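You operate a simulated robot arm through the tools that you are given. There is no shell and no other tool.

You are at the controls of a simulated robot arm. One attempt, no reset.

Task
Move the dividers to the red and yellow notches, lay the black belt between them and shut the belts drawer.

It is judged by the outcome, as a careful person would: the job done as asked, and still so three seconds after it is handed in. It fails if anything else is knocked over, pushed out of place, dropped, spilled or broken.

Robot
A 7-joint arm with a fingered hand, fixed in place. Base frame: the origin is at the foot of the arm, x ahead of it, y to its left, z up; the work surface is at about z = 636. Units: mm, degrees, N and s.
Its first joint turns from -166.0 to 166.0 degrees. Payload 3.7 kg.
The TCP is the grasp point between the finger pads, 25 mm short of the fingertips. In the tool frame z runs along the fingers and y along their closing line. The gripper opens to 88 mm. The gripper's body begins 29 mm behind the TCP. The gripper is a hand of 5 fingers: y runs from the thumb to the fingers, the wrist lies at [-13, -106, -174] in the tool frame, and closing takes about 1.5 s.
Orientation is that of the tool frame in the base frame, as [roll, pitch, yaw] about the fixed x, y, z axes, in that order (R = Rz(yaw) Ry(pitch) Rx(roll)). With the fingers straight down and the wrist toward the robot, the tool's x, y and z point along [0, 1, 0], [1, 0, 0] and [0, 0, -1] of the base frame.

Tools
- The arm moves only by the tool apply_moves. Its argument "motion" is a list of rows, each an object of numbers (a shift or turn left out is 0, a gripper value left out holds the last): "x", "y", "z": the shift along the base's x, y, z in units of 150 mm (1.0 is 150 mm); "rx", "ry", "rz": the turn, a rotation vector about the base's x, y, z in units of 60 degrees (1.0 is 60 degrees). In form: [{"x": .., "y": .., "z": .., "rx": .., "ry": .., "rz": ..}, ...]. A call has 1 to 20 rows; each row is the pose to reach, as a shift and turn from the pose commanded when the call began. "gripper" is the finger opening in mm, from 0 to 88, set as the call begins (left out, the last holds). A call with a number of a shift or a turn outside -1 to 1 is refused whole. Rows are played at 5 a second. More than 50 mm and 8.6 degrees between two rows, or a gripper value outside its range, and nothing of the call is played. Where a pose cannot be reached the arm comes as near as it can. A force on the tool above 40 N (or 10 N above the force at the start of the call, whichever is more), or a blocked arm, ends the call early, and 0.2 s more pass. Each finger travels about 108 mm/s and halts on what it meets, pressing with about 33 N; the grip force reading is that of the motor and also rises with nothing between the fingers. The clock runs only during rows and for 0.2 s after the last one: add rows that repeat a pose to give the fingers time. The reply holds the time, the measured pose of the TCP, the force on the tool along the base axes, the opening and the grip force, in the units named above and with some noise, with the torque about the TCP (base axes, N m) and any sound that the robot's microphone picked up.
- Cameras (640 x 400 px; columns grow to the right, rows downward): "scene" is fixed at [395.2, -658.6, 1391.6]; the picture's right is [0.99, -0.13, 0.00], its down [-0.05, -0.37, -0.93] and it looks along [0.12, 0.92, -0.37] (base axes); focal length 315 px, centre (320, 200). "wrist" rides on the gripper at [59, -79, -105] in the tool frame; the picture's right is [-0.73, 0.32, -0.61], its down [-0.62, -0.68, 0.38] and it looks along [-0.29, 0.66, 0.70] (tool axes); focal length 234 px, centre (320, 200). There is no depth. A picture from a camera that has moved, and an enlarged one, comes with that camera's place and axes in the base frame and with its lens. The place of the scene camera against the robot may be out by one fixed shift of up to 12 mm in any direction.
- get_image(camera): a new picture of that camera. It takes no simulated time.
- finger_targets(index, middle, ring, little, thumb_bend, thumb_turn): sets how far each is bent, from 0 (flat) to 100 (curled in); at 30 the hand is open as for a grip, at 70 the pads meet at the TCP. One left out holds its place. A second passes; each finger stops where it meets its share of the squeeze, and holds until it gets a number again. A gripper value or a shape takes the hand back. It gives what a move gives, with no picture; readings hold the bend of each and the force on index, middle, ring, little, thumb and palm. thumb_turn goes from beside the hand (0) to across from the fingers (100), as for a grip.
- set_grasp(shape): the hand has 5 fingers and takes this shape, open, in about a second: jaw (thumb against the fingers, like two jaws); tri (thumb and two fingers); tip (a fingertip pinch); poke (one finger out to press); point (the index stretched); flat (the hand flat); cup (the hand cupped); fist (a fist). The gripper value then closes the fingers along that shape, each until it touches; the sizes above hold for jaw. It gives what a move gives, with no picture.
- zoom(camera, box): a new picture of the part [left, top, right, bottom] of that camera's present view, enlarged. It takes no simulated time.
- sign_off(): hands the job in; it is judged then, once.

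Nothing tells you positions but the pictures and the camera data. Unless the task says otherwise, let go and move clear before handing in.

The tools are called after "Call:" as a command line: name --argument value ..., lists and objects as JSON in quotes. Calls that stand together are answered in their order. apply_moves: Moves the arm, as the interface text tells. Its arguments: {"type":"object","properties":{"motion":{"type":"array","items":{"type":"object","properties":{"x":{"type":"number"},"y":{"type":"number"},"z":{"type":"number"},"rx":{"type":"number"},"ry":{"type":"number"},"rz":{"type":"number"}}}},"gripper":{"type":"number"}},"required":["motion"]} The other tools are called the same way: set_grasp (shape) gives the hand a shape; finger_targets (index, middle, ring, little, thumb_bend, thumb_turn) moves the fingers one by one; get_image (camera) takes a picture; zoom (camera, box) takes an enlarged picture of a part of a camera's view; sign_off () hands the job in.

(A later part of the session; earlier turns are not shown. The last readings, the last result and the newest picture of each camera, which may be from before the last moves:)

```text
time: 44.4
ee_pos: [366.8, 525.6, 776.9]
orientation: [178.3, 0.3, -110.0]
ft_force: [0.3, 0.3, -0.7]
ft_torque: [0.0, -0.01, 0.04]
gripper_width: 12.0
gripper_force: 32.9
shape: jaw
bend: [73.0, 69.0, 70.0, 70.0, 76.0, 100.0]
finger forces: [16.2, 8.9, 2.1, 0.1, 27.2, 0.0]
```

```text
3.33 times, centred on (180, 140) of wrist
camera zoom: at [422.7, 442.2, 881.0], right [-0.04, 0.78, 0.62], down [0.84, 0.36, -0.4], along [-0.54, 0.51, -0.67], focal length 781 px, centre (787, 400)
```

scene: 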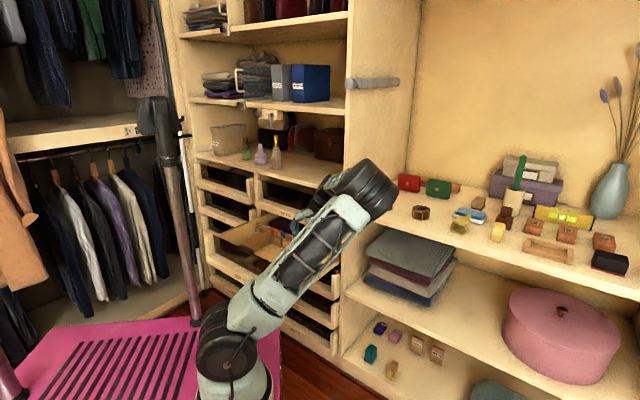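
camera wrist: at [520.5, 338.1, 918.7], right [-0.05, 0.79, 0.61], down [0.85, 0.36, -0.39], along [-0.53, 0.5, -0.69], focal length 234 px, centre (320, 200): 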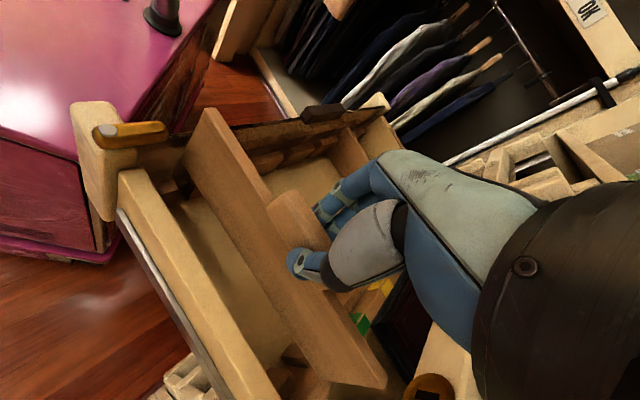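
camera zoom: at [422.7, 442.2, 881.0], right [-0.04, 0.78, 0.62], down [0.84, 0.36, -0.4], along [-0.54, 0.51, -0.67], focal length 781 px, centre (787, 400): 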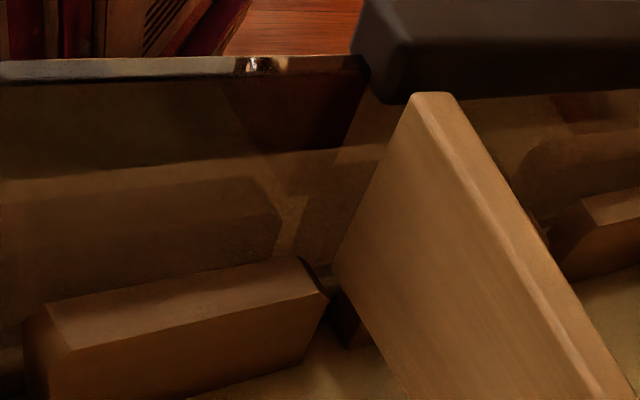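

Both ends are now about 3 mm inside the slot edge. Lowering into the yellow notch.

Call:
apply_moves --motion '[{"z": -0.03}, {"z": -0.06}, {"z": -0.09}, {"z": -0.12}, {"z": -0.15}, {"z": -0.18}, {"z": -0.21}, {"z": -0.24}, {"z": -0.27}, {"z": -0.285}, {"z": -0.285}]'

Call:
zoom --camera "wrist" --box '[220, 360, 420, 400]'

Call:
zoom --camera "wrist" --box '[100, 80, 260, 200]'

```text
time: 46.8
ee_pos: [367.0, 526.7, 734.6]
orientation: [178.2, 0.5, -110.1]
ft_force: [-1.1, -0.2, -1.0]
ft_torque: [0.0, -0.02, 0.03]
gripper_width: 12.0
gripper_force: 32.6
shape: jaw
bend: [73.0, 69.0, 70.0, 70.0, 77.0, 100.0]
finger forces: [16.7, 8.8, 1.8, 0.0, 27.4, 0.1]
```

```text
3.20 times, centred on (320, 380) of wrist
camera zoom: at [423.0, 442.9, 837.9], right [-0.04, 0.78, 0.62], down [0.84, 0.36, -0.4], along [-0.54, 0.51, -0.67], focal length 749 px, centre (320, -376)
```

zoom: 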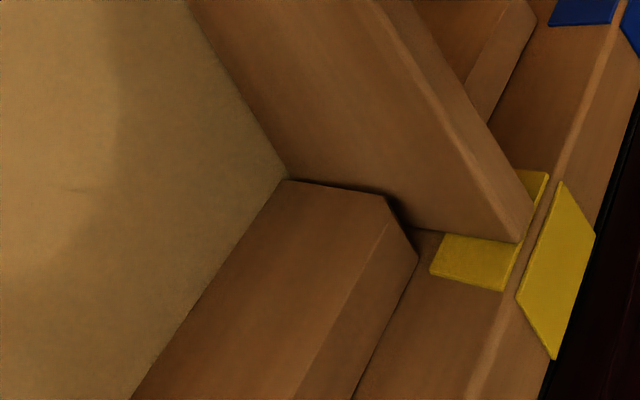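

```text
3.33 times, centred on (180, 140) of wrist
camera zoom: at [423.0, 442.9, 837.9], right [-0.04, 0.78, 0.62], down [0.84, 0.36, -0.4], along [-0.54, 0.51, -0.67], focal length 781 px, centre (787, 400)
```

zoom: 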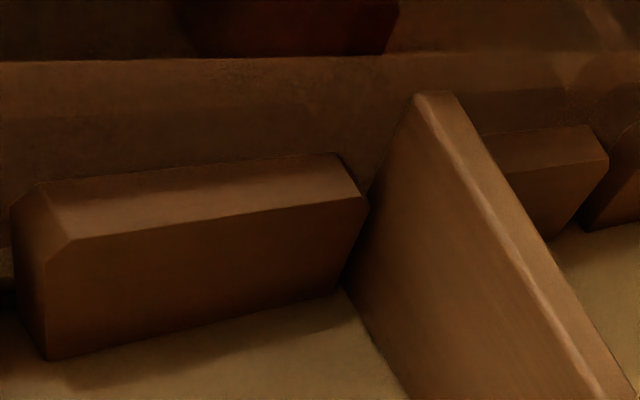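

It slid in cleanly, with both ends between their blocks. Releasing and rising.

Call:
apply_moves --motion '[{"z": -0.008}, {"z": -0.008}, {"z": -0.008}]'

Call:
apply_moves --motion '[{"z": 0}, {"z": 0}, {"z": 0}, {"z": 0}, {"z": 0}, {"z": 0}]' --gripper 45

Call:
apply_moves --motion '[{"z": 0.06}, {"z": 0.14}, {"z": 0.3}, {"z": 0.5}, {"z": 0.75}, {"z": 1.0}, {"z": 1.0}]'

Call:
get_image --camera "wrist"

Call:
get_image --camera "scene"

```text
time: 47.6
ee_pos: [366.7, 526.5, 732.6]
orientation: [178.2, 0.4, -110.0]
ft_force: [1.0, 0.0, 4.8]
ft_torque: [-0.02, 0.02, 0.02]
gripper_width: 12.4
gripper_force: 33.7
shape: jaw
bend: [73.0, 69.0, 70.0, 70.0, 77.0, 100.0]
finger forces: [16.7, 9.2, 2.1, 0.1, 28.2, 0.0]
```

```text
time: 49.0
ee_pos: [366.6, 526.7, 733.5]
orientation: [178.2, 0.4, -110.0]
ft_force: [0.1, 0.4, 0.4]
ft_torque: [-0.03, -0.02, 0.03]
gripper_width: 44.5
gripper_force: 0.3
shape: jaw
bend: [74.0, 44.0, 41.0, 42.0, 69.0, 100.0]
finger forces: [0.0, 0.0, 0.1, 0.0, 0.1, 0.0]
```

```text
time: 50.6
ee_pos: [369.1, 525.2, 882.3]
orientation: [178.1, 0.3, -110.0]
ft_force: [0.3, 0.2, 0.2]
ft_torque: [0.02, -0.01, -0.05]
gripper_width: 44.6
gripper_force: 0.1
shape: jaw
bend: [74.0, 44.0, 41.0, 42.0, 69.0, 100.0]
finger forces: [0.1, 0.0, 0.0, 0.0, 0.0, 0.1]
```

```text
taken
camera wrist: at [424.7, 442.5, 986.5], right [-0.04, 0.78, 0.62], down [0.84, 0.36, -0.4], along [-0.54, 0.51, -0.67], focal length 234 px, centre (320, 200)
```

wrist: 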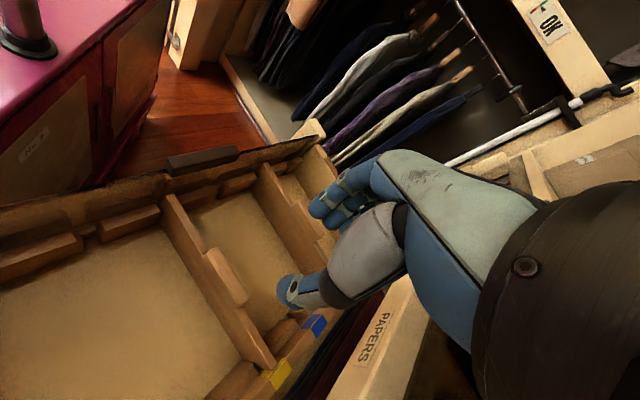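

```text
taken
```

scene: 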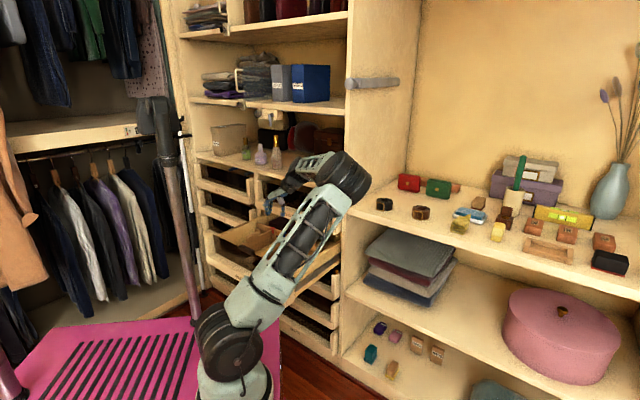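

Both dividers are in: red and yellow. Next is the belt. I'll rise, move right in front of the cabinet and look at the shelf before reaching in.

Call:
apply_moves --motion '[{"z": 0.25}, {"z": 0.5}, {"z": 0.75}, {"z": 0.9}, {"x": 0.2, "y": -0.2, "z": 0.9}, {"x": 0.4, "y": -0.4, "z": 0.9}, {"x": 0.6, "y": -0.6, "z": 0.9}, {"x": 0.8, "y": -0.8, "z": 0.9}]' --gripper 88

Call:
get_image --camera "scene"

Call:
get_image --camera "wrist"

```text
time: 52.4
ee_pos: [485.1, 405.7, 1018.5]
orientation: [178.3, 0.3, -110.0]
ft_force: [-0.3, 0.0, -0.2]
ft_torque: [-0.04, 0.01, 0.0]
gripper_width: 88.0
gripper_force: 0.1
shape: jaw
bend: [30.0, 30.0, 30.0, 30.0, 30.0, 98.0]
finger forces: [0.0, 0.0, 0.0, 0.0, 0.0, 0.0]
```

```text
taken
```

scene: 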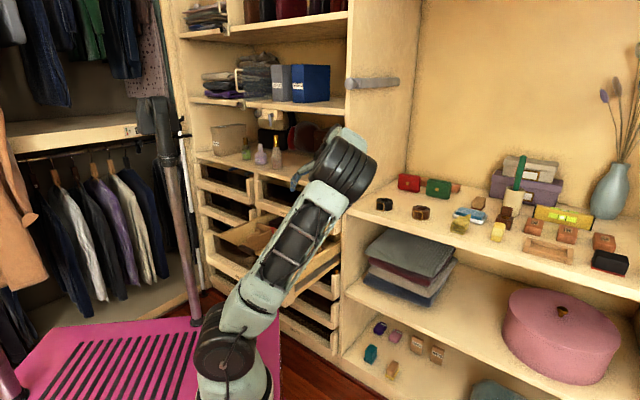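

```text
taken
camera wrist: at [541.8, 323.2, 1122.1], right [-0.04, 0.78, 0.62], down [0.84, 0.36, -0.4], along [-0.54, 0.51, -0.67], focal length 234 px, centre (320, 200)
```

wrist: 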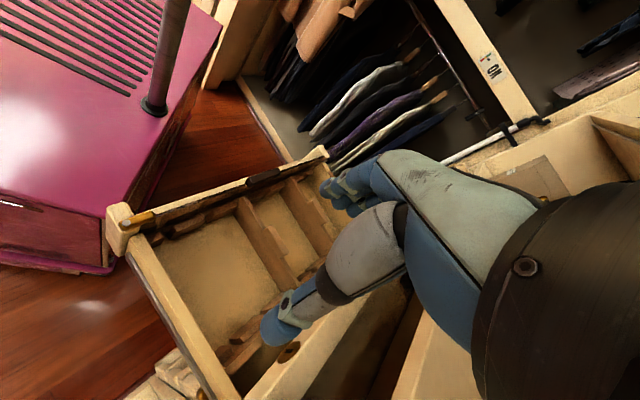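

Call:
apply_moves --motion '[{"x": 0.187, "y": -0.14}, {"x": 0.373, "y": -0.28}, {"x": 0.56, "y": -0.42}, {"x": 0.747, "y": -0.56}, {"x": 0.933, "y": -0.7}]'

Call:
apply_moves --motion '[{"rz": -0.125}, {"rz": -0.25}, {"rz": -0.375}, {"rz": -0.5}, {"rz": -0.625}, {"rz": -0.75}, {"rz": -0.875}, {"rz": -1.0}]'

Call:
get_image --camera "scene"

Call:
get_image --camera "wrist"

```text
time: 53.6
ee_pos: [626.6, 301.9, 1018.8]
orientation: [178.3, 0.4, -110.0]
ft_force: [0.9, 0.0, 0.8]
ft_torque: [-0.01, 0.01, 0.02]
gripper_width: 87.5
gripper_force: 0.0
shape: jaw
bend: [30.0, 30.0, 30.0, 30.0, 30.0, 98.0]
finger forces: [0.0, 0.1, 0.0, 0.0, 0.0, 0.0]
```

```text
time: 55.4
ee_pos: [627.0, 301.1, 1017.1]
orientation: [178.2, 0.4, -170.3]
ft_force: [0.3, 0.1, 0.5]
ft_torque: [0.0, 0.03, -0.01]
gripper_width: 87.8
gripper_force: 0.0
shape: jaw
bend: [30.0, 30.0, 30.0, 30.0, 30.0, 98.0]
finger forces: [0.1, 0.1, 0.1, 0.0, 0.0, 0.0]
```

```text
taken
```

scene: 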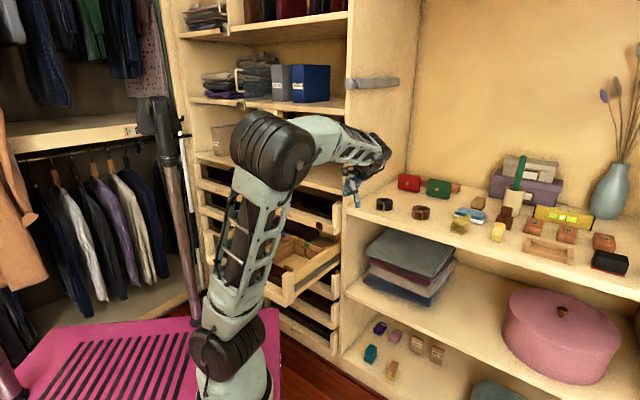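

```text
taken
camera wrist: at [582.6, 210.3, 1122.0], right [0.66, 0.42, 0.62], down [0.73, -0.55, -0.4], along [0.17, 0.72, -0.67], focal length 234 px, centre (320, 200)
```

wrist: 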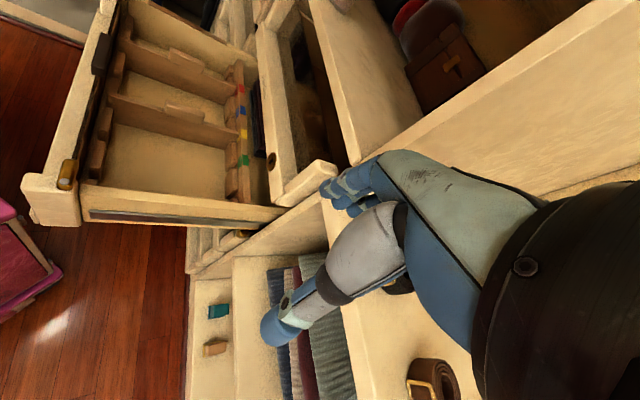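

Call:
zoom --camera "wrist" --box '[200, 340, 600, 400]'

Call:
zoom --camera "scene" --box '[330, 130, 450, 230]'

```text
1.60 times, centred on (400, 370) of wrist
camera zoom: at [582.6, 210.3, 1122.0], right [0.66, 0.42, 0.62], down [0.73, -0.55, -0.4], along [0.17, 0.72, -0.67], focal length 375 px, centre (192, -72)
```

zoom: 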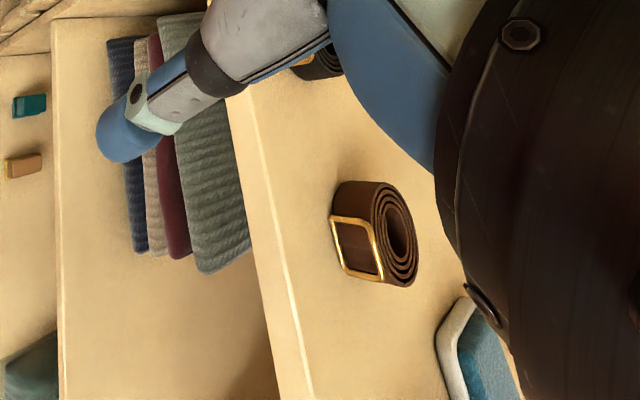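

```text
4.00 times, centred on (390, 180) of scene
camera zoom: at [395.2, -658.6, 1391.6], right [0.99, -0.13, 0.0], down [-0.05, -0.37, -0.93], along [0.12, 0.92, -0.37], focal length 1261 px, centre (40, 280)
```

zoom: 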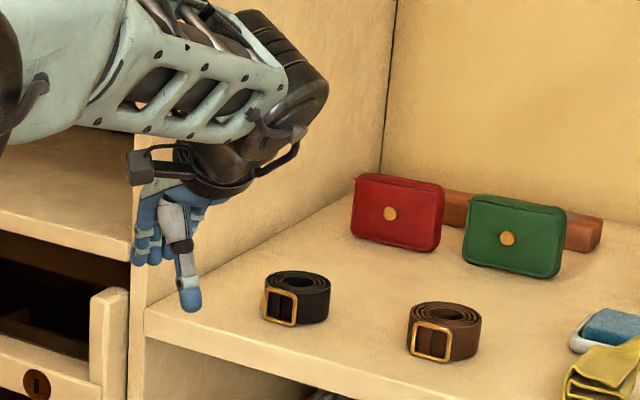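

Call:
apply_moves --motion '[{"x": 0.19, "y": 0.168, "rx": -0.015}, {"x": 0.38, "y": 0.336, "rx": -0.0307}, {"x": 0.57, "y": 0.504, "rx": -0.0307}, {"x": 0.77, "y": 0.672, "rx": -0.0307}, {"x": 0.967, "y": 0.84, "rx": -0.0307}, {"x": 0.967, "y": 0.84, "rx": -0.0307}]'

Call:
get_image --camera "wrist"

Call:
zoom --camera "scene" --box '[330, 110, 450, 230]'

```text
time: 56.8
ee_pos: [768.5, 425.7, 1018.3]
orientation: [-179.8, 0.1, -170.0]
ft_force: [-0.4, -0.5, -0.3]
ft_torque: [-0.03, 0.02, -0.03]
gripper_width: 87.7
gripper_force: 0.1
shape: jaw
bend: [30.0, 30.0, 30.0, 30.0, 30.0, 98.0]
finger forces: [0.0, 0.1, 0.0, 0.0, 0.0, 0.0]
```

```text
taken
camera wrist: at [725.1, 339.3, 1124.6], right [0.66, 0.44, 0.61], down [0.73, -0.56, -0.38], along [0.17, 0.7, -0.7], focal length 234 px, centre (320, 200)
```

wrist: 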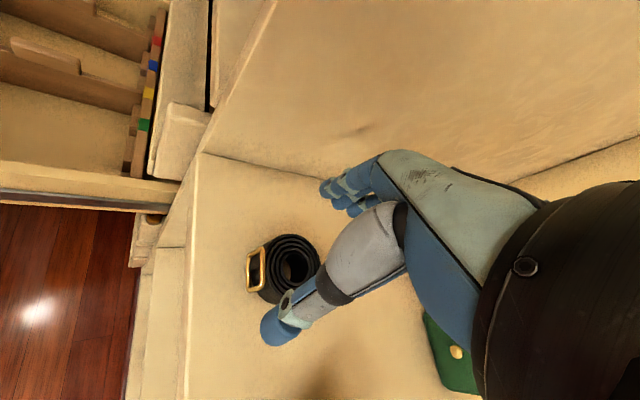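

```text
3.33 times, centred on (390, 170) of scene
camera zoom: at [395.2, -658.6, 1391.6], right [0.99, -0.13, 0.0], down [-0.05, -0.37, -0.93], along [0.12, 0.92, -0.37], focal length 1051 px, centre (87, 300)
```

zoom: 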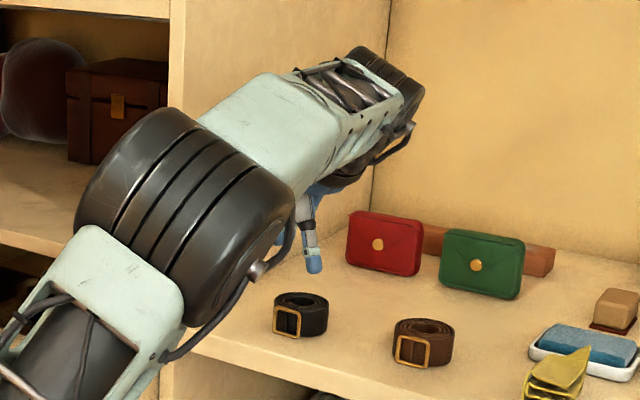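

Call:
apply_moves --motion '[{"x": 0.05, "y": 0.042, "rz": 0.11}, {"x": 0.1, "y": 0.084, "rz": 0.22}, {"x": 0.152, "y": 0.125, "rz": 0.333}, {"x": 0.152, "y": 0.125, "z": -0.12, "rz": 0.333}, {"x": 0.152, "y": 0.125, "z": -0.12, "rz": 0.333}]'

Call:
get_image --camera "wrist"

Call:
zoom --camera "wrist" --box '[180, 160, 420, 340]'

Call:
zoom --camera "scene" --box '[330, 110, 450, 230]'

```text
time: 58.0
ee_pos: [792.9, 445.0, 1000.9]
orientation: [-180.0, 0.1, -150.0]
ft_force: [0.2, -0.3, -0.5]
ft_torque: [-0.01, 0.02, -0.01]
gripper_width: 87.7
gripper_force: 0.0
shape: jaw
bend: [30.0, 30.0, 30.0, 30.0, 30.0, 98.0]
finger forces: [0.1, 0.1, 0.1, 0.0, 0.0, 0.0]
```

```text
taken
camera wrist: at [781.8, 348.3, 1107.3], right [0.47, 0.64, 0.61], down [0.88, -0.28, -0.38], along [-0.08, 0.71, -0.7], focal length 234 px, centre (320, 200)
```

wrist: 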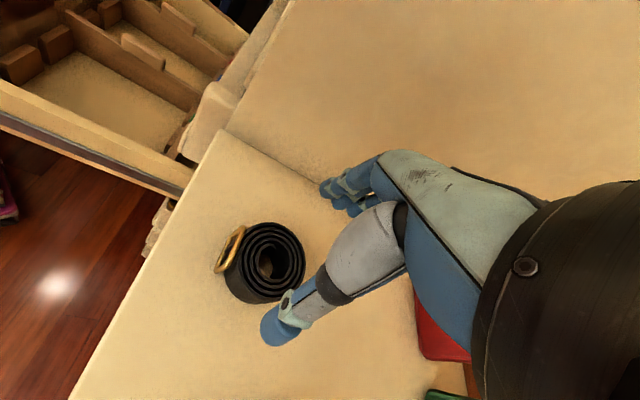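

```text
2.22 times, centred on (300, 250) of wrist
camera zoom: at [781.8, 348.3, 1107.3], right [0.47, 0.64, 0.61], down [0.88, -0.28, -0.38], along [-0.08, 0.71, -0.7], focal length 520 px, centre (364, 89)
```

zoom: 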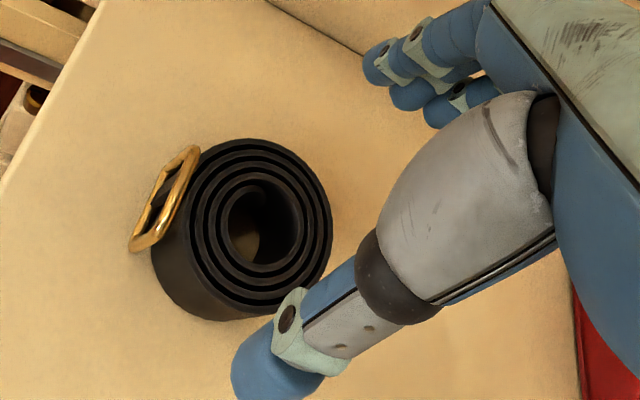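

```text
3.33 times, centred on (390, 170) of scene
camera zoom: at [395.2, -658.6, 1391.6], right [0.99, -0.13, 0.0], down [-0.05, -0.37, -0.93], along [0.12, 0.92, -0.37], focal length 1051 px, centre (87, 300)
```

zoom: 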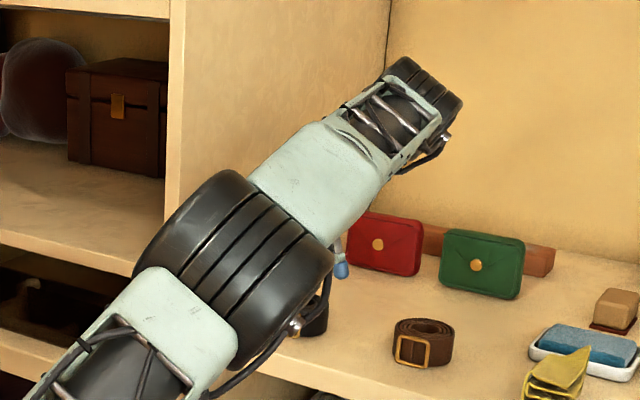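

The black belt's coil is centred near (791, 442), top at z≈939 and about 55 mm across, with the buckle facing the front away from the finger line. Lowering around it.

Call:
apply_moves --motion '[{"x": -0.011, "y": -0.018, "z": -0.08}, {"x": -0.011, "y": -0.018, "z": -0.16}, {"x": -0.011, "y": -0.018, "z": -0.24}, {"x": -0.011, "y": -0.018, "z": -0.32}, {"x": -0.011, "y": -0.018, "z": -0.38}, {"x": -0.011, "y": -0.018, "z": -0.38}]'

Call:
zoom --camera "wrist" --box '[180, 160, 420, 340]'

```text
time: 59.4
ee_pos: [791.8, 444.4, 941.3]
orientation: [-179.9, 0.1, -150.2]
ft_force: [-0.2, -0.8, -0.9]
ft_torque: [-0.04, 0.05, 0.04]
gripper_width: 87.4
gripper_force: 0.0
shape: jaw
bend: [30.0, 30.0, 30.0, 30.0, 30.0, 98.0]
finger forces: [0.0, 0.1, 0.1, 0.1, 0.0, 0.0]
```

```text
2.22 times, centred on (300, 250) of wrist
camera zoom: at [780.7, 346.4, 1049.3], right [0.47, 0.64, 0.61], down [0.88, -0.28, -0.38], along [-0.08, 0.71, -0.7], focal length 520 px, centre (364, 89)
```

zoom: 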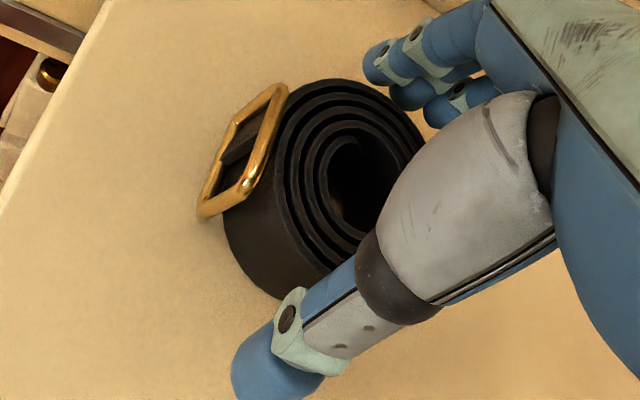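

Call:
apply_moves --motion '[{"x": -0.012, "y": -0.034}, {"x": -0.023, "y": -0.067}, {"x": -0.023, "y": -0.067, "z": -0.02}, {"x": -0.023, "y": -0.067, "z": -0.04}, {"x": -0.023, "y": -0.067, "z": -0.04}]'

Call:
zoom --camera "wrist" --box '[180, 160, 420, 340]'

Call:
zoom --camera "scene" --box '[340, 160, 440, 230]'

```text
time: 60.6
ee_pos: [789.9, 433.7, 937.5]
orientation: [-180.0, 0.1, -150.1]
ft_force: [-0.9, 0.6, 2.7]
ft_torque: [0.06, 0.05, 0.03]
gripper_width: 87.9
gripper_force: 0.0
shape: jaw
bend: [29.0, 30.0, 30.0, 30.0, 30.0, 98.0]
finger forces: [1.8, 0.0, 0.0, 0.0, 0.1, 0.1]
```

```text
2.22 times, centred on (300, 250) of wrist
camera zoom: at [777.5, 336.1, 1043.8], right [0.47, 0.64, 0.61], down [0.88, -0.28, -0.38], along [-0.08, 0.71, -0.7], focal length 520 px, centre (364, 89)
```

zoom: 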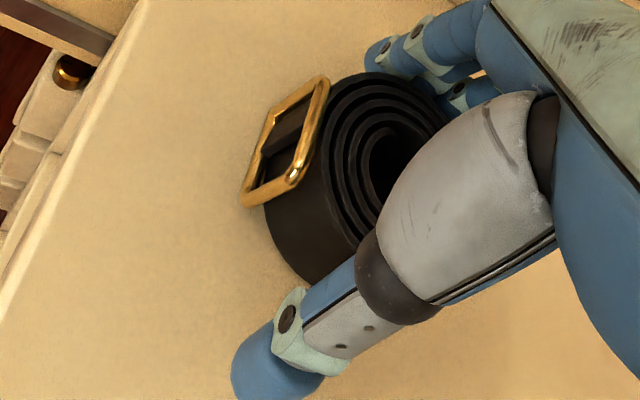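

```text
5.71 times, centred on (390, 195) of scene
camera zoom: at [395.2, -658.6, 1391.6], right [0.99, -0.13, 0.0], down [-0.05, -0.37, -0.93], along [0.12, 0.92, -0.37], focal length 1801 px, centre (-80, 229)
```

zoom: 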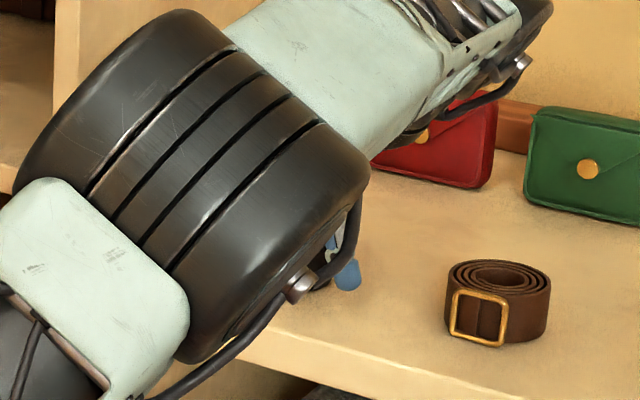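

The index finger touches the shelf lightly, so the shelf is at z≈912. I'll raise 3 mm and close on the coil.

Call:
apply_moves --motion '[{"z": 0.022}, {"z": 0.022}]'

Call:
apply_moves --motion '[{"z": 0}, {"z": 0}, {"z": 0}, {"z": 0}, {"z": 0}, {"z": 0}, {"z": 0}, {"z": 0}]' --gripper 40

Call:
zoom --camera "wrist" --box '[180, 160, 420, 340]'

```text
time: 61.2
ee_pos: [789.0, 433.3, 940.3]
orientation: [-179.9, 0.2, -150.2]
ft_force: [0.1, 1.1, -0.8]
ft_torque: [0.0, -0.01, 0.0]
gripper_width: 88.0
gripper_force: 0.0
shape: jaw
bend: [30.0, 30.0, 30.0, 30.0, 30.0, 98.0]
finger forces: [0.1, 0.1, 0.1, 0.0, 0.0, 0.0]
```

```text
time: 63.0
ee_pos: [789.8, 432.1, 940.2]
orientation: [-179.9, 0.2, -150.1]
ft_force: [0.3, 0.2, -0.7]
ft_torque: [-0.05, -0.04, -0.02]
gripper_width: 59.2
gripper_force: 33.2
shape: jaw
bend: [28.0, 36.0, 35.0, 42.0, 60.0, 99.0]
finger forces: [14.9, 9.1, 4.5, 0.0, 27.8, 0.0]
```

```text
2.22 times, centred on (300, 250) of wrist
camera zoom: at [777.4, 335.8, 1047.3], right [0.47, 0.64, 0.61], down [0.88, -0.28, -0.38], along [-0.08, 0.71, -0.7], focal length 520 px, centre (364, 89)
```

zoom: 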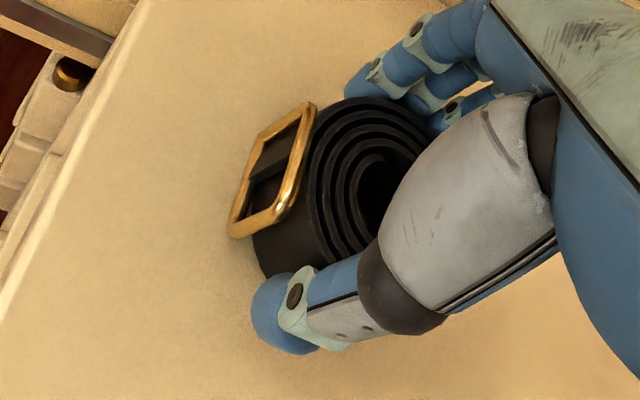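

The grip is firm on the coil, 59 mm wide with about 28 N on the thumb. Lifting.

Call:
apply_moves --motion '[{"z": 0.05}, {"z": 0.12}, {"z": 0.22}, {"z": 0.34}, {"z": 0.46}, {"z": 0.56}, {"z": 0.56}]'

Call:
get_image --camera "wrist"

Call:
get_image --camera "scene"

```text
time: 64.6
ee_pos: [790.0, 433.6, 1024.2]
orientation: [-179.9, 0.0, -150.0]
ft_force: [-0.1, 0.4, -1.1]
ft_torque: [-0.01, -0.01, -0.01]
gripper_width: 59.2
gripper_force: 33.0
shape: jaw
bend: [28.0, 36.0, 35.0, 42.0, 60.0, 99.0]
finger forces: [15.2, 9.0, 4.3, 0.1, 27.8, 0.1]
```

```text
taken
camera wrist: at [778.2, 336.6, 1131.7], right [0.47, 0.64, 0.61], down [0.88, -0.28, -0.38], along [-0.08, 0.71, -0.7], focal length 234 px, centre (320, 200)
```

wrist: 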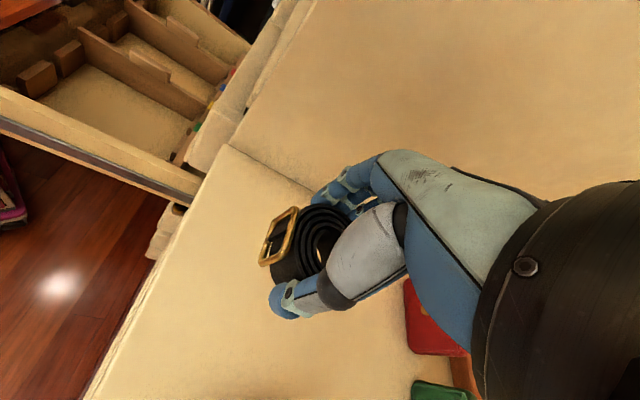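

```text
taken
```

scene: 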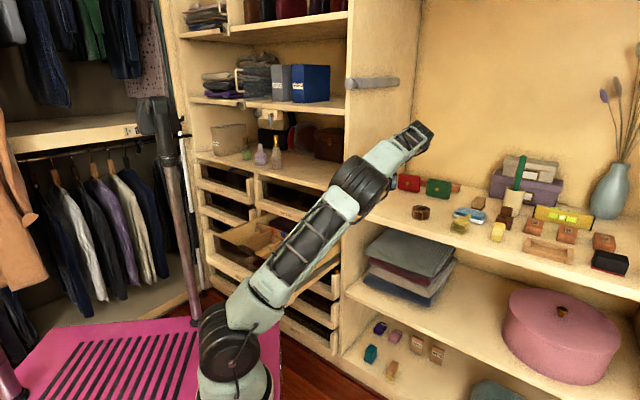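

The belt is held securely. I'll back out of the shelf, then carry it left over the drawer while turning the wrist toward the robot.

Call:
apply_moves --motion '[{"x": -0.2, "y": -0.2}, {"x": -0.4, "y": -0.4}, {"x": -0.6, "y": -0.6}, {"x": -0.8, "y": -0.8}, {"x": -1.0, "y": -1.0}]'

Call:
apply_moves --motion '[{"x": -0.167, "y": 0.155, "rz": -0.1}, {"x": -0.333, "y": 0.311, "rz": -0.21}, {"x": -0.5, "y": 0.467, "rz": -0.31}, {"x": -0.667, "y": 0.622, "rz": -0.42}, {"x": -0.833, "y": 0.778, "rz": -0.52}, {"x": -1.0, "y": 0.933, "rz": -0.625}]'

Call:
get_image --camera "scene"

Call:
get_image --camera "wrist"

```text
time: 65.8
ee_pos: [640.7, 282.3, 1023.9]
orientation: [-179.9, 0.1, -150.1]
ft_force: [0.6, 0.0, -2.1]
ft_torque: [-0.02, 0.04, -0.04]
gripper_width: 59.0
gripper_force: 32.8
shape: jaw
bend: [28.0, 36.0, 35.0, 42.0, 60.0, 98.0]
finger forces: [15.2, 9.0, 4.3, 0.0, 27.7, 0.0]
```

```text
time: 67.2
ee_pos: [491.0, 425.7, 1022.3]
orientation: [180.0, 0.1, 172.2]
ft_force: [-0.6, 0.2, -1.9]
ft_torque: [0.02, 0.01, 0.01]
gripper_width: 59.1
gripper_force: 33.3
shape: jaw
bend: [28.0, 36.0, 35.0, 42.0, 60.0, 98.0]
finger forces: [15.3, 9.1, 4.4, 0.1, 27.7, 0.0]
```

```text
taken
```

scene: 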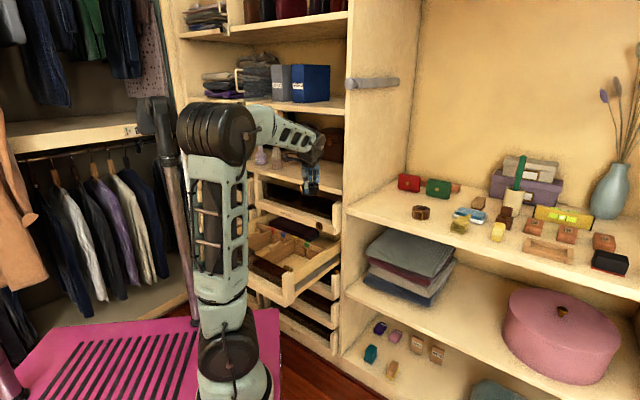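

```text
taken
camera wrist: at [421.7, 355.1, 1130.2], right [0.76, 0.22, 0.61], down [0.53, -0.76, -0.38], along [0.38, 0.61, -0.7], focal length 234 px, centre (320, 200)
```

wrist: 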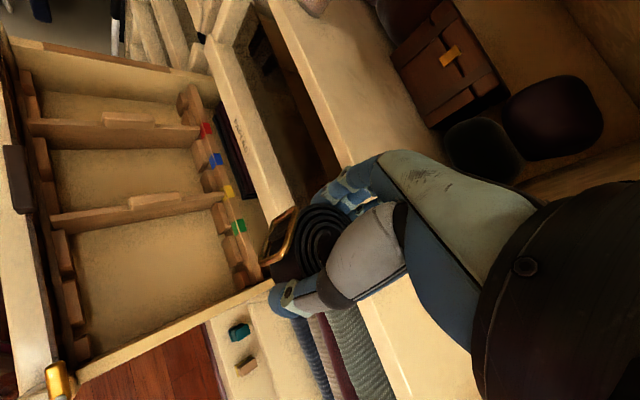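

Call:
apply_moves --motion '[{"x": -0.167, "y": 0.155, "rz": -0.1}, {"x": -0.333, "y": 0.311, "rz": -0.21}, {"x": -0.5, "y": 0.467, "rz": -0.31}, {"x": -0.667, "y": 0.622, "rz": -0.42}, {"x": -0.833, "y": 0.778, "rz": -0.52}, {"x": -1.0, "y": 0.933, "rz": -0.62}]'

Call:
apply_moves --motion '[{"x": -0.1, "y": 0.03, "z": -0.2}, {"x": -0.19, "y": 0.057, "z": -0.45}, {"x": -0.19, "y": 0.057, "z": -0.7}, {"x": -0.19, "y": 0.057, "z": -0.95}, {"x": -0.19, "y": 0.057, "z": -0.95}]'

Call:
get_image --camera "wrist"

Call:
get_image --camera "scene"

```text
time: 68.6
ee_pos: [338.2, 564.6, 1024.9]
orientation: [-179.9, 0.0, 135.1]
ft_force: [-0.2, 0.1, -1.8]
ft_torque: [0.02, 0.05, 0.02]
gripper_width: 59.0
gripper_force: 33.0
shape: jaw
bend: [73.0, 36.0, 35.0, 42.0, 60.0, 98.0]
finger forces: [15.0, 9.0, 4.3, 0.1, 27.6, 0.0]
```

```text
time: 69.8
ee_pos: [310.2, 571.4, 883.0]
orientation: [-179.9, 0.0, 135.3]
ft_force: [1.8, -0.5, -1.8]
ft_torque: [-0.05, -0.03, -0.01]
gripper_width: 59.1
gripper_force: 32.7
shape: jaw
bend: [73.0, 36.0, 35.0, 42.0, 60.0, 98.0]
finger forces: [15.1, 9.2, 4.5, 0.1, 27.7, 0.0]
```

```text
taken
camera wrist: at [212.8, 557.6, 989.6], right [0.74, -0.28, 0.61], down [-0.04, -0.92, -0.38], along [0.67, 0.26, -0.7], focal length 234 px, centre (320, 200)
```

wrist: 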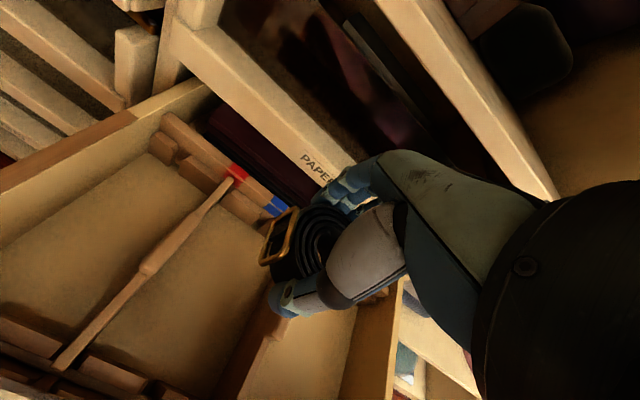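

```text
taken
```

scene: 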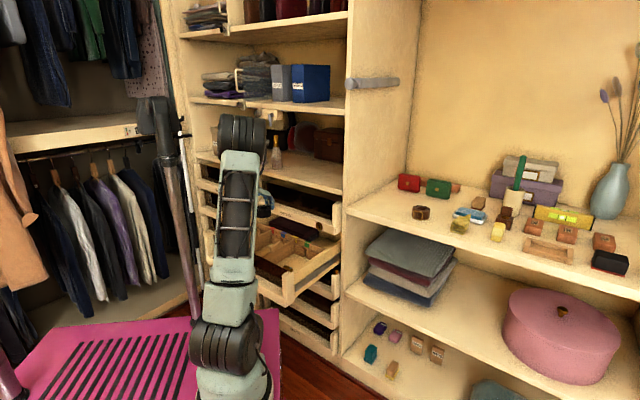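

Call:
apply_moves --motion '[{"z": -0.2}, {"z": -0.4}, {"z": -0.6}, {"z": -0.75}, {"z": -0.75}]'

Call:
get_image --camera "wrist"

Call:
zoom --camera "scene" --box '[220, 170, 350, 270]'

```text
time: 71.0
ee_pos: [312.1, 571.5, 769.1]
orientation: [-180.0, 0.1, 135.1]
ft_force: [-0.2, 0.1, -1.5]
ft_torque: [0.02, 0.01, -0.01]
gripper_width: 58.9
gripper_force: 33.4
shape: jaw
bend: [73.0, 36.0, 35.0, 42.0, 61.0, 98.0]
finger forces: [15.1, 9.1, 4.6, 0.2, 27.6, 0.0]
```

```text
taken
camera wrist: at [214.8, 557.4, 876.4], right [0.74, -0.28, 0.61], down [-0.04, -0.92, -0.38], along [0.67, 0.26, -0.7], focal length 234 px, centre (320, 200)
```

wrist: 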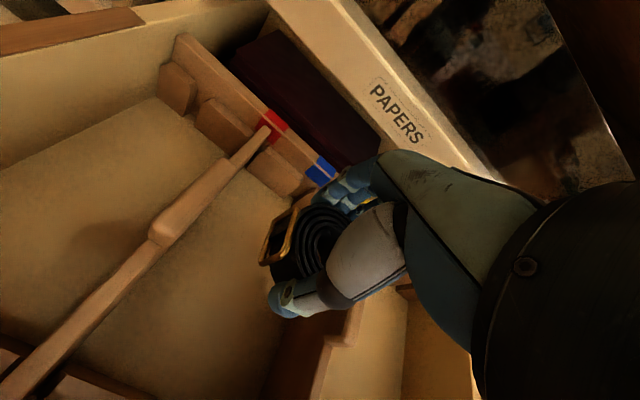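

```text
4.00 times, centred on (285, 220) of scene
camera zoom: at [395.2, -658.6, 1391.6], right [0.99, -0.13, 0.0], down [-0.05, -0.37, -0.93], along [0.12, 0.92, -0.37], focal length 1261 px, centre (460, 120)
```

zoom: 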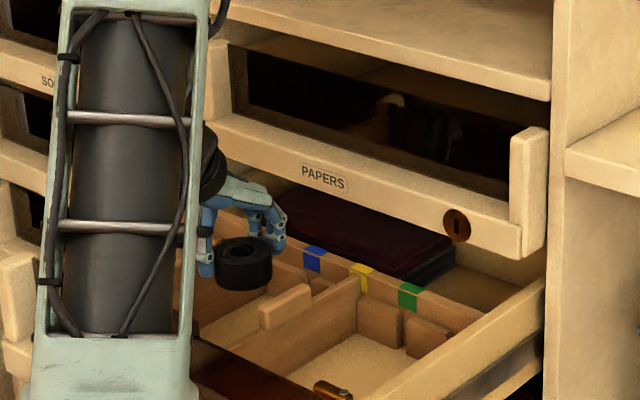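

Call:
apply_moves --motion '[{"z": -0.12}, {"z": -0.24}, {"z": -0.36}, {"z": -0.46}, {"z": -0.54}, {"z": -0.54}]'

Call:
get_image --camera "wrist"

Call:
zoom --camera "scene" --box '[220, 170, 350, 270]'

```text
time: 72.4
ee_pos: [311.1, 570.5, 688.6]
orientation: [-179.9, 0.2, 135.3]
ft_force: [-0.8, 0.1, -1.1]
ft_torque: [-0.01, 0.0, -0.03]
gripper_width: 59.0
gripper_force: 32.4
shape: jaw
bend: [73.0, 36.0, 35.0, 42.0, 61.0, 98.0]
finger forces: [15.1, 9.0, 4.6, 0.1, 27.6, 0.0]
```

```text
taken
camera wrist: at [213.8, 556.8, 794.3], right [0.74, -0.28, 0.61], down [-0.04, -0.92, -0.38], along [0.67, 0.26, -0.7], focal length 234 px, centre (320, 200)
```

wrist: 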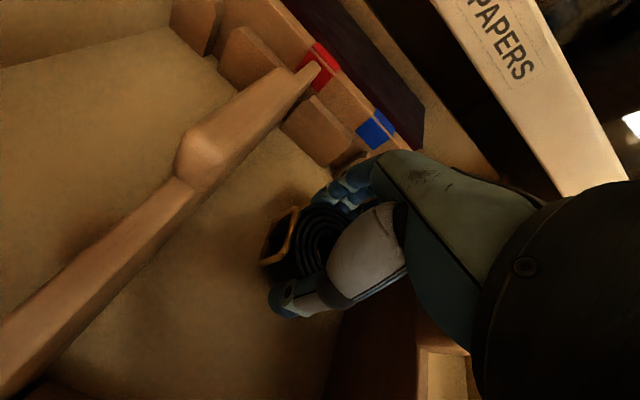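

```text
4.00 times, centred on (285, 220) of scene
camera zoom: at [395.2, -658.6, 1391.6], right [0.99, -0.13, 0.0], down [-0.05, -0.37, -0.93], along [0.12, 0.92, -0.37], focal length 1261 px, centre (460, 120)
```

zoom: 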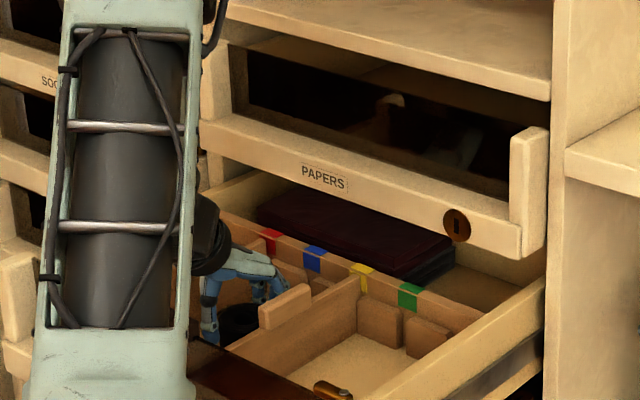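

Call:
apply_moves --motion '[{"z": -0.04}, {"z": -0.08}, {"z": -0.11}, {"z": -0.135}, {"z": -0.135}]'

```text
time: 73.5
ee_pos: [312.5, 573.1, 672.8]
orientation: [179.6, -0.1, 135.4]
ft_force: [-1.2, -5.0, 20.1]
ft_torque: [-0.18, 0.07, -0.06]
gripper_width: 56.6
gripper_force: 32.9
shape: jaw
bend: [74.0, 36.0, 35.0, 42.0, 60.0, 98.0]
finger forces: [15.0, 9.1, 5.1, 0.0, 31.3, 0.0]
stopped in row 5: the force on the tool passed its limit at 42 N (the readings are from after the stop); the commanded pose is now the measured one
```

The belt is resting on the drawer floor; the contact force is centred right under the hand. I'll ease off 2 mm, release and rise.

Call:
apply_moves --motion '[{"z": 0.012}, {"z": 0.012}]'

Call:
apply_moves --motion '[{"z": 0}, {"z": 0}, {"z": 0}, {"z": 0}, {"z": 0}, {"z": 0}]' --gripper 85

Call:
get_image --camera "wrist"

```text
time: 74.1
ee_pos: [311.6, 572.5, 673.2]
orientation: [179.7, -0.1, 135.3]
ft_force: [0.7, -1.1, 13.2]
ft_torque: [-0.04, 0.03, -0.04]
gripper_width: 56.9
gripper_force: 33.0
shape: jaw
bend: [74.0, 36.0, 35.0, 42.0, 60.0, 98.0]
finger forces: [16.2, 9.7, 5.1, 0.2, 29.7, 0.0]
```

```text
time: 75.5
ee_pos: [311.2, 573.6, 672.5]
orientation: [179.6, -0.1, 135.5]
ft_force: [0.5, -0.8, 0.9]
ft_torque: [0.02, -0.01, 0.01]
gripper_width: 84.5
gripper_force: 0.1
shape: jaw
bend: [31.0, 31.0, 30.0, 31.0, 31.0, 98.0]
finger forces: [0.0, 0.0, 0.0, 0.1, 0.1, 0.0]
```

```text
taken
camera wrist: at [213.4, 558.3, 779.8], right [0.74, -0.28, 0.61], down [-0.04, -0.92, -0.39], along [0.67, 0.27, -0.69], focal length 234 px, centre (320, 200)
```

wrist: 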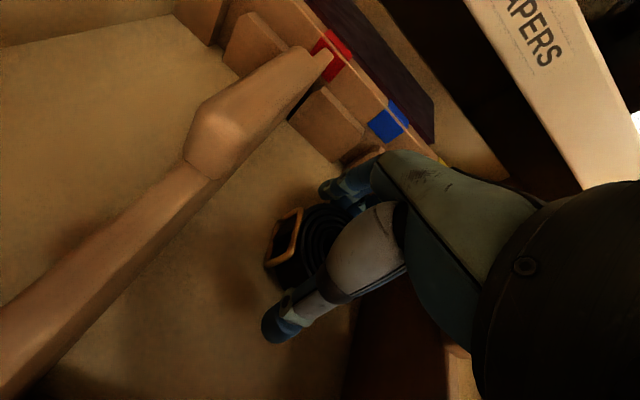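

Released, with no force on the fingers. Rising straight up and clear.

Call:
apply_moves --motion '[{"z": 0.06}, {"z": 0.14}, {"z": 0.26}, {"z": 0.42}, {"z": 0.6}, {"z": 0.8}, {"z": 1.0}]'

Call:
get_image --camera "wrist"

Call:
zoom --camera "scene" --box '[220, 170, 350, 290]'

```text
time: 77.1
ee_pos: [312.3, 573.8, 822.7]
orientation: [179.8, 0.0, 135.2]
ft_force: [0.7, 0.2, 0.1]
ft_torque: [0.01, 0.01, 0.0]
gripper_width: 84.9
gripper_force: 0.1
shape: jaw
bend: [31.0, 31.0, 30.0, 31.0, 31.0, 98.0]
finger forces: [0.0, 0.1, 0.1, 0.0, 0.0, 0.0]
```

```text
taken
camera wrist: at [214.5, 557.9, 929.3], right [0.74, -0.28, 0.61], down [-0.04, -0.92, -0.39], along [0.67, 0.26, -0.69], focal length 234 px, centre (320, 200)
```

wrist: 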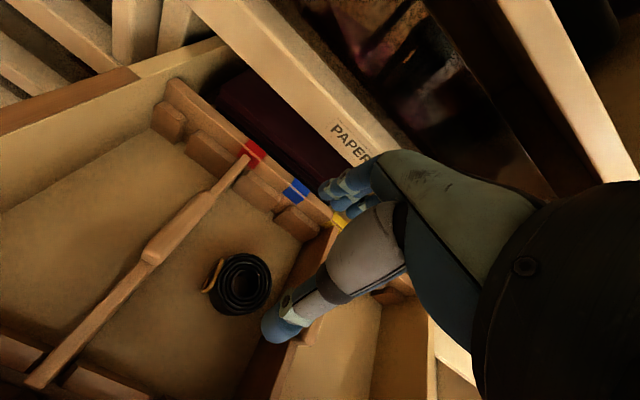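

```text
3.33 times, centred on (285, 230) of scene
camera zoom: at [395.2, -658.6, 1391.6], right [0.99, -0.13, 0.0], down [-0.05, -0.37, -0.93], along [0.12, 0.92, -0.37], focal length 1051 px, centre (437, 100)
```

zoom: 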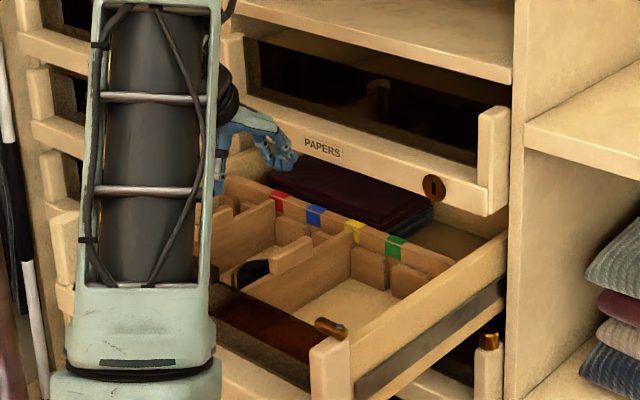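

The black belt lies between the red and yellow dividers. Now to shut the drawer, I'll first look closely at its front, the brass turn-button and how the other closed drawers sit.

Call:
zoom --camera "scene" --box '[290, 240, 350, 290]'

Call:
zoom --camera "wrist" --box '[0, 0, 240, 150]'

Call:
zoom --camera "wrist" --box '[0, 330, 400, 400]'

Call:
zoom --camera "scene" --box '[190, 150, 290, 230]'

```text
8.00 times, centred on (320, 265) of scene
camera zoom: at [395.2, -658.6, 1391.6], right [0.99, -0.13, 0.0], down [-0.05, -0.37, -0.93], along [0.12, 0.92, -0.37], focal length 2522 px, centre (320, -320)
```

zoom: 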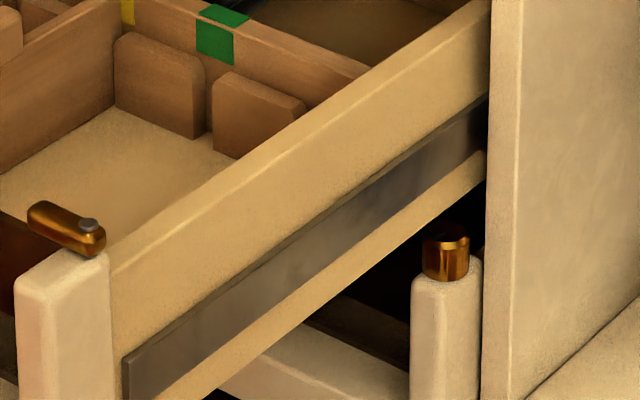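

```text
2.67 times, centred on (120, 75) of wrist
camera zoom: at [214.5, 557.9, 929.3], right [0.74, -0.28, 0.61], down [-0.04, -0.92, -0.39], along [0.67, 0.26, -0.69], focal length 624 px, centre (853, 533)
```

zoom: 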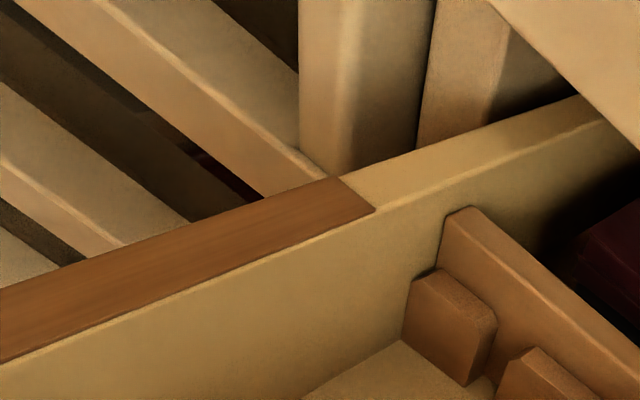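

```text
1.60 times, centred on (200, 365) of wrist
camera zoom: at [214.5, 557.9, 929.3], right [0.74, -0.28, 0.61], down [-0.04, -0.92, -0.39], along [0.67, 0.26, -0.69], focal length 375 px, centre (512, -64)
```

zoom: 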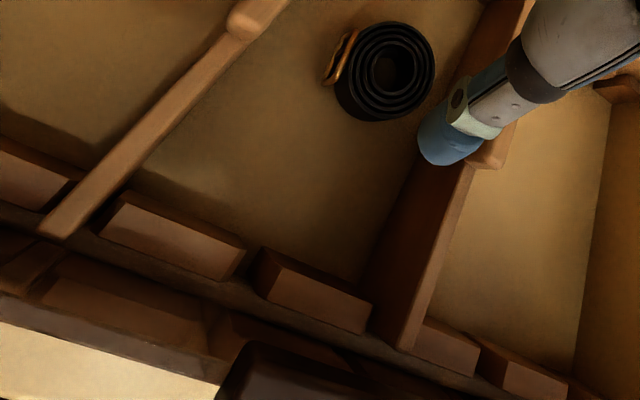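

```text
5.00 times, centred on (240, 190) of scene
camera zoom: at [395.2, -658.6, 1391.6], right [0.99, -0.13, 0.0], down [-0.05, -0.37, -0.93], along [0.12, 0.92, -0.37], focal length 1576 px, centre (720, 250)
```

zoom: 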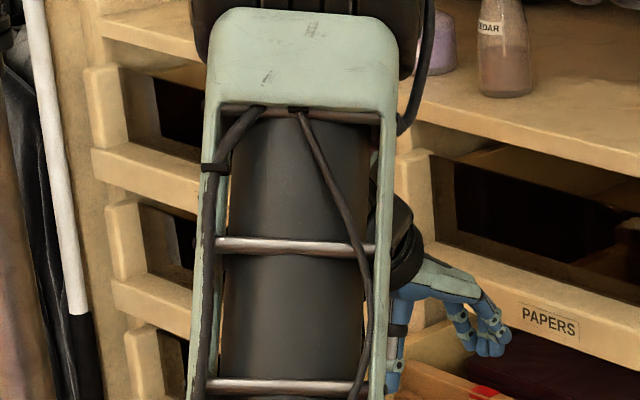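

The belt is placed well. To shut the drawer I'll push its front with the side of the closed hand, so I'm rising and turning the hand back to the side-on yaw first.

Call:
apply_moves --motion '[{"z": 0.2, "rz": 0.12}, {"z": 0.4, "rz": 0.25}, {"z": 0.6, "rz": 0.375}, {"z": 0.6, "rz": 0.5}, {"z": 0.6, "rz": 0.625}, {"z": 0.6, "rz": 0.75}]' --gripper 20

Call:
apply_moves --motion '[{"rz": 0.125}, {"rz": 0.25}, {"rz": 0.375}, {"rz": 0.5}, {"rz": 0.625}, {"rz": 0.747}]'

Call:
get_image --camera "wrist"

Call:
get_image --camera "scene"

```text
time: 78.5
ee_pos: [310.4, 574.3, 913.0]
orientation: [179.7, -0.1, -179.7]
ft_force: [-0.7, 0.6, 0.3]
ft_torque: [0.01, -0.06, -0.01]
gripper_width: 20.0
gripper_force: 0.0
shape: jaw
bend: [73.0, 57.0, 55.0, 52.0, 74.0, 100.0]
finger forces: [0.0, 0.1, 0.1, 0.1, 0.1, 0.1]
```

```text
time: 79.9
ee_pos: [311.8, 574.0, 914.3]
orientation: [179.6, -0.1, -134.8]
ft_force: [0.2, 0.5, -0.1]
ft_torque: [-0.01, 0.02, 0.02]
gripper_width: 20.4
gripper_force: 0.0
shape: jaw
bend: [73.0, 57.0, 55.0, 52.0, 74.0, 100.0]
finger forces: [0.1, 0.0, 0.1, 0.0, 0.0, 0.0]
```

```text
taken
camera wrist: at [325.4, 476.2, 1019.8], right [0.28, 0.74, 0.61], down [0.92, -0.04, -0.39], along [-0.26, 0.67, -0.69], focal length 234 px, centre (320, 200)
```

wrist: 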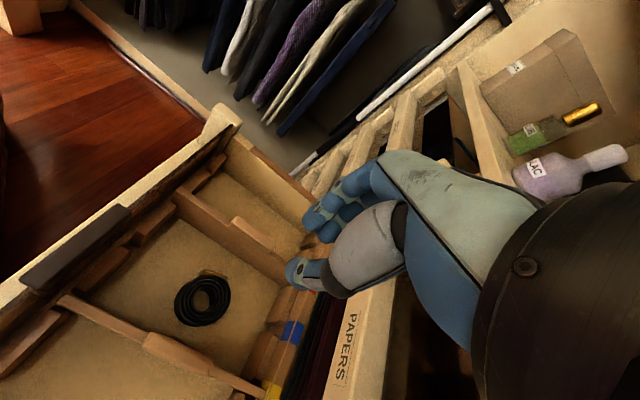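

```text
taken
```

scene: 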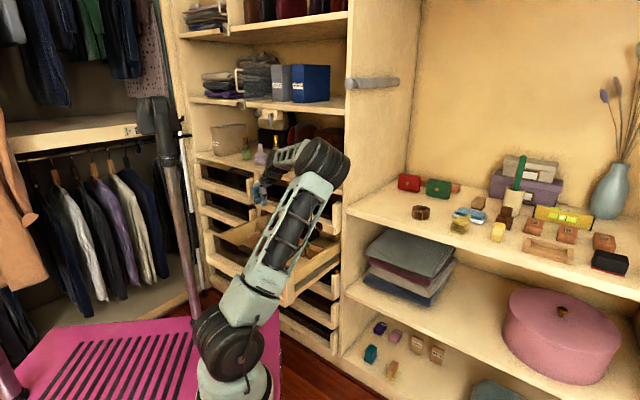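

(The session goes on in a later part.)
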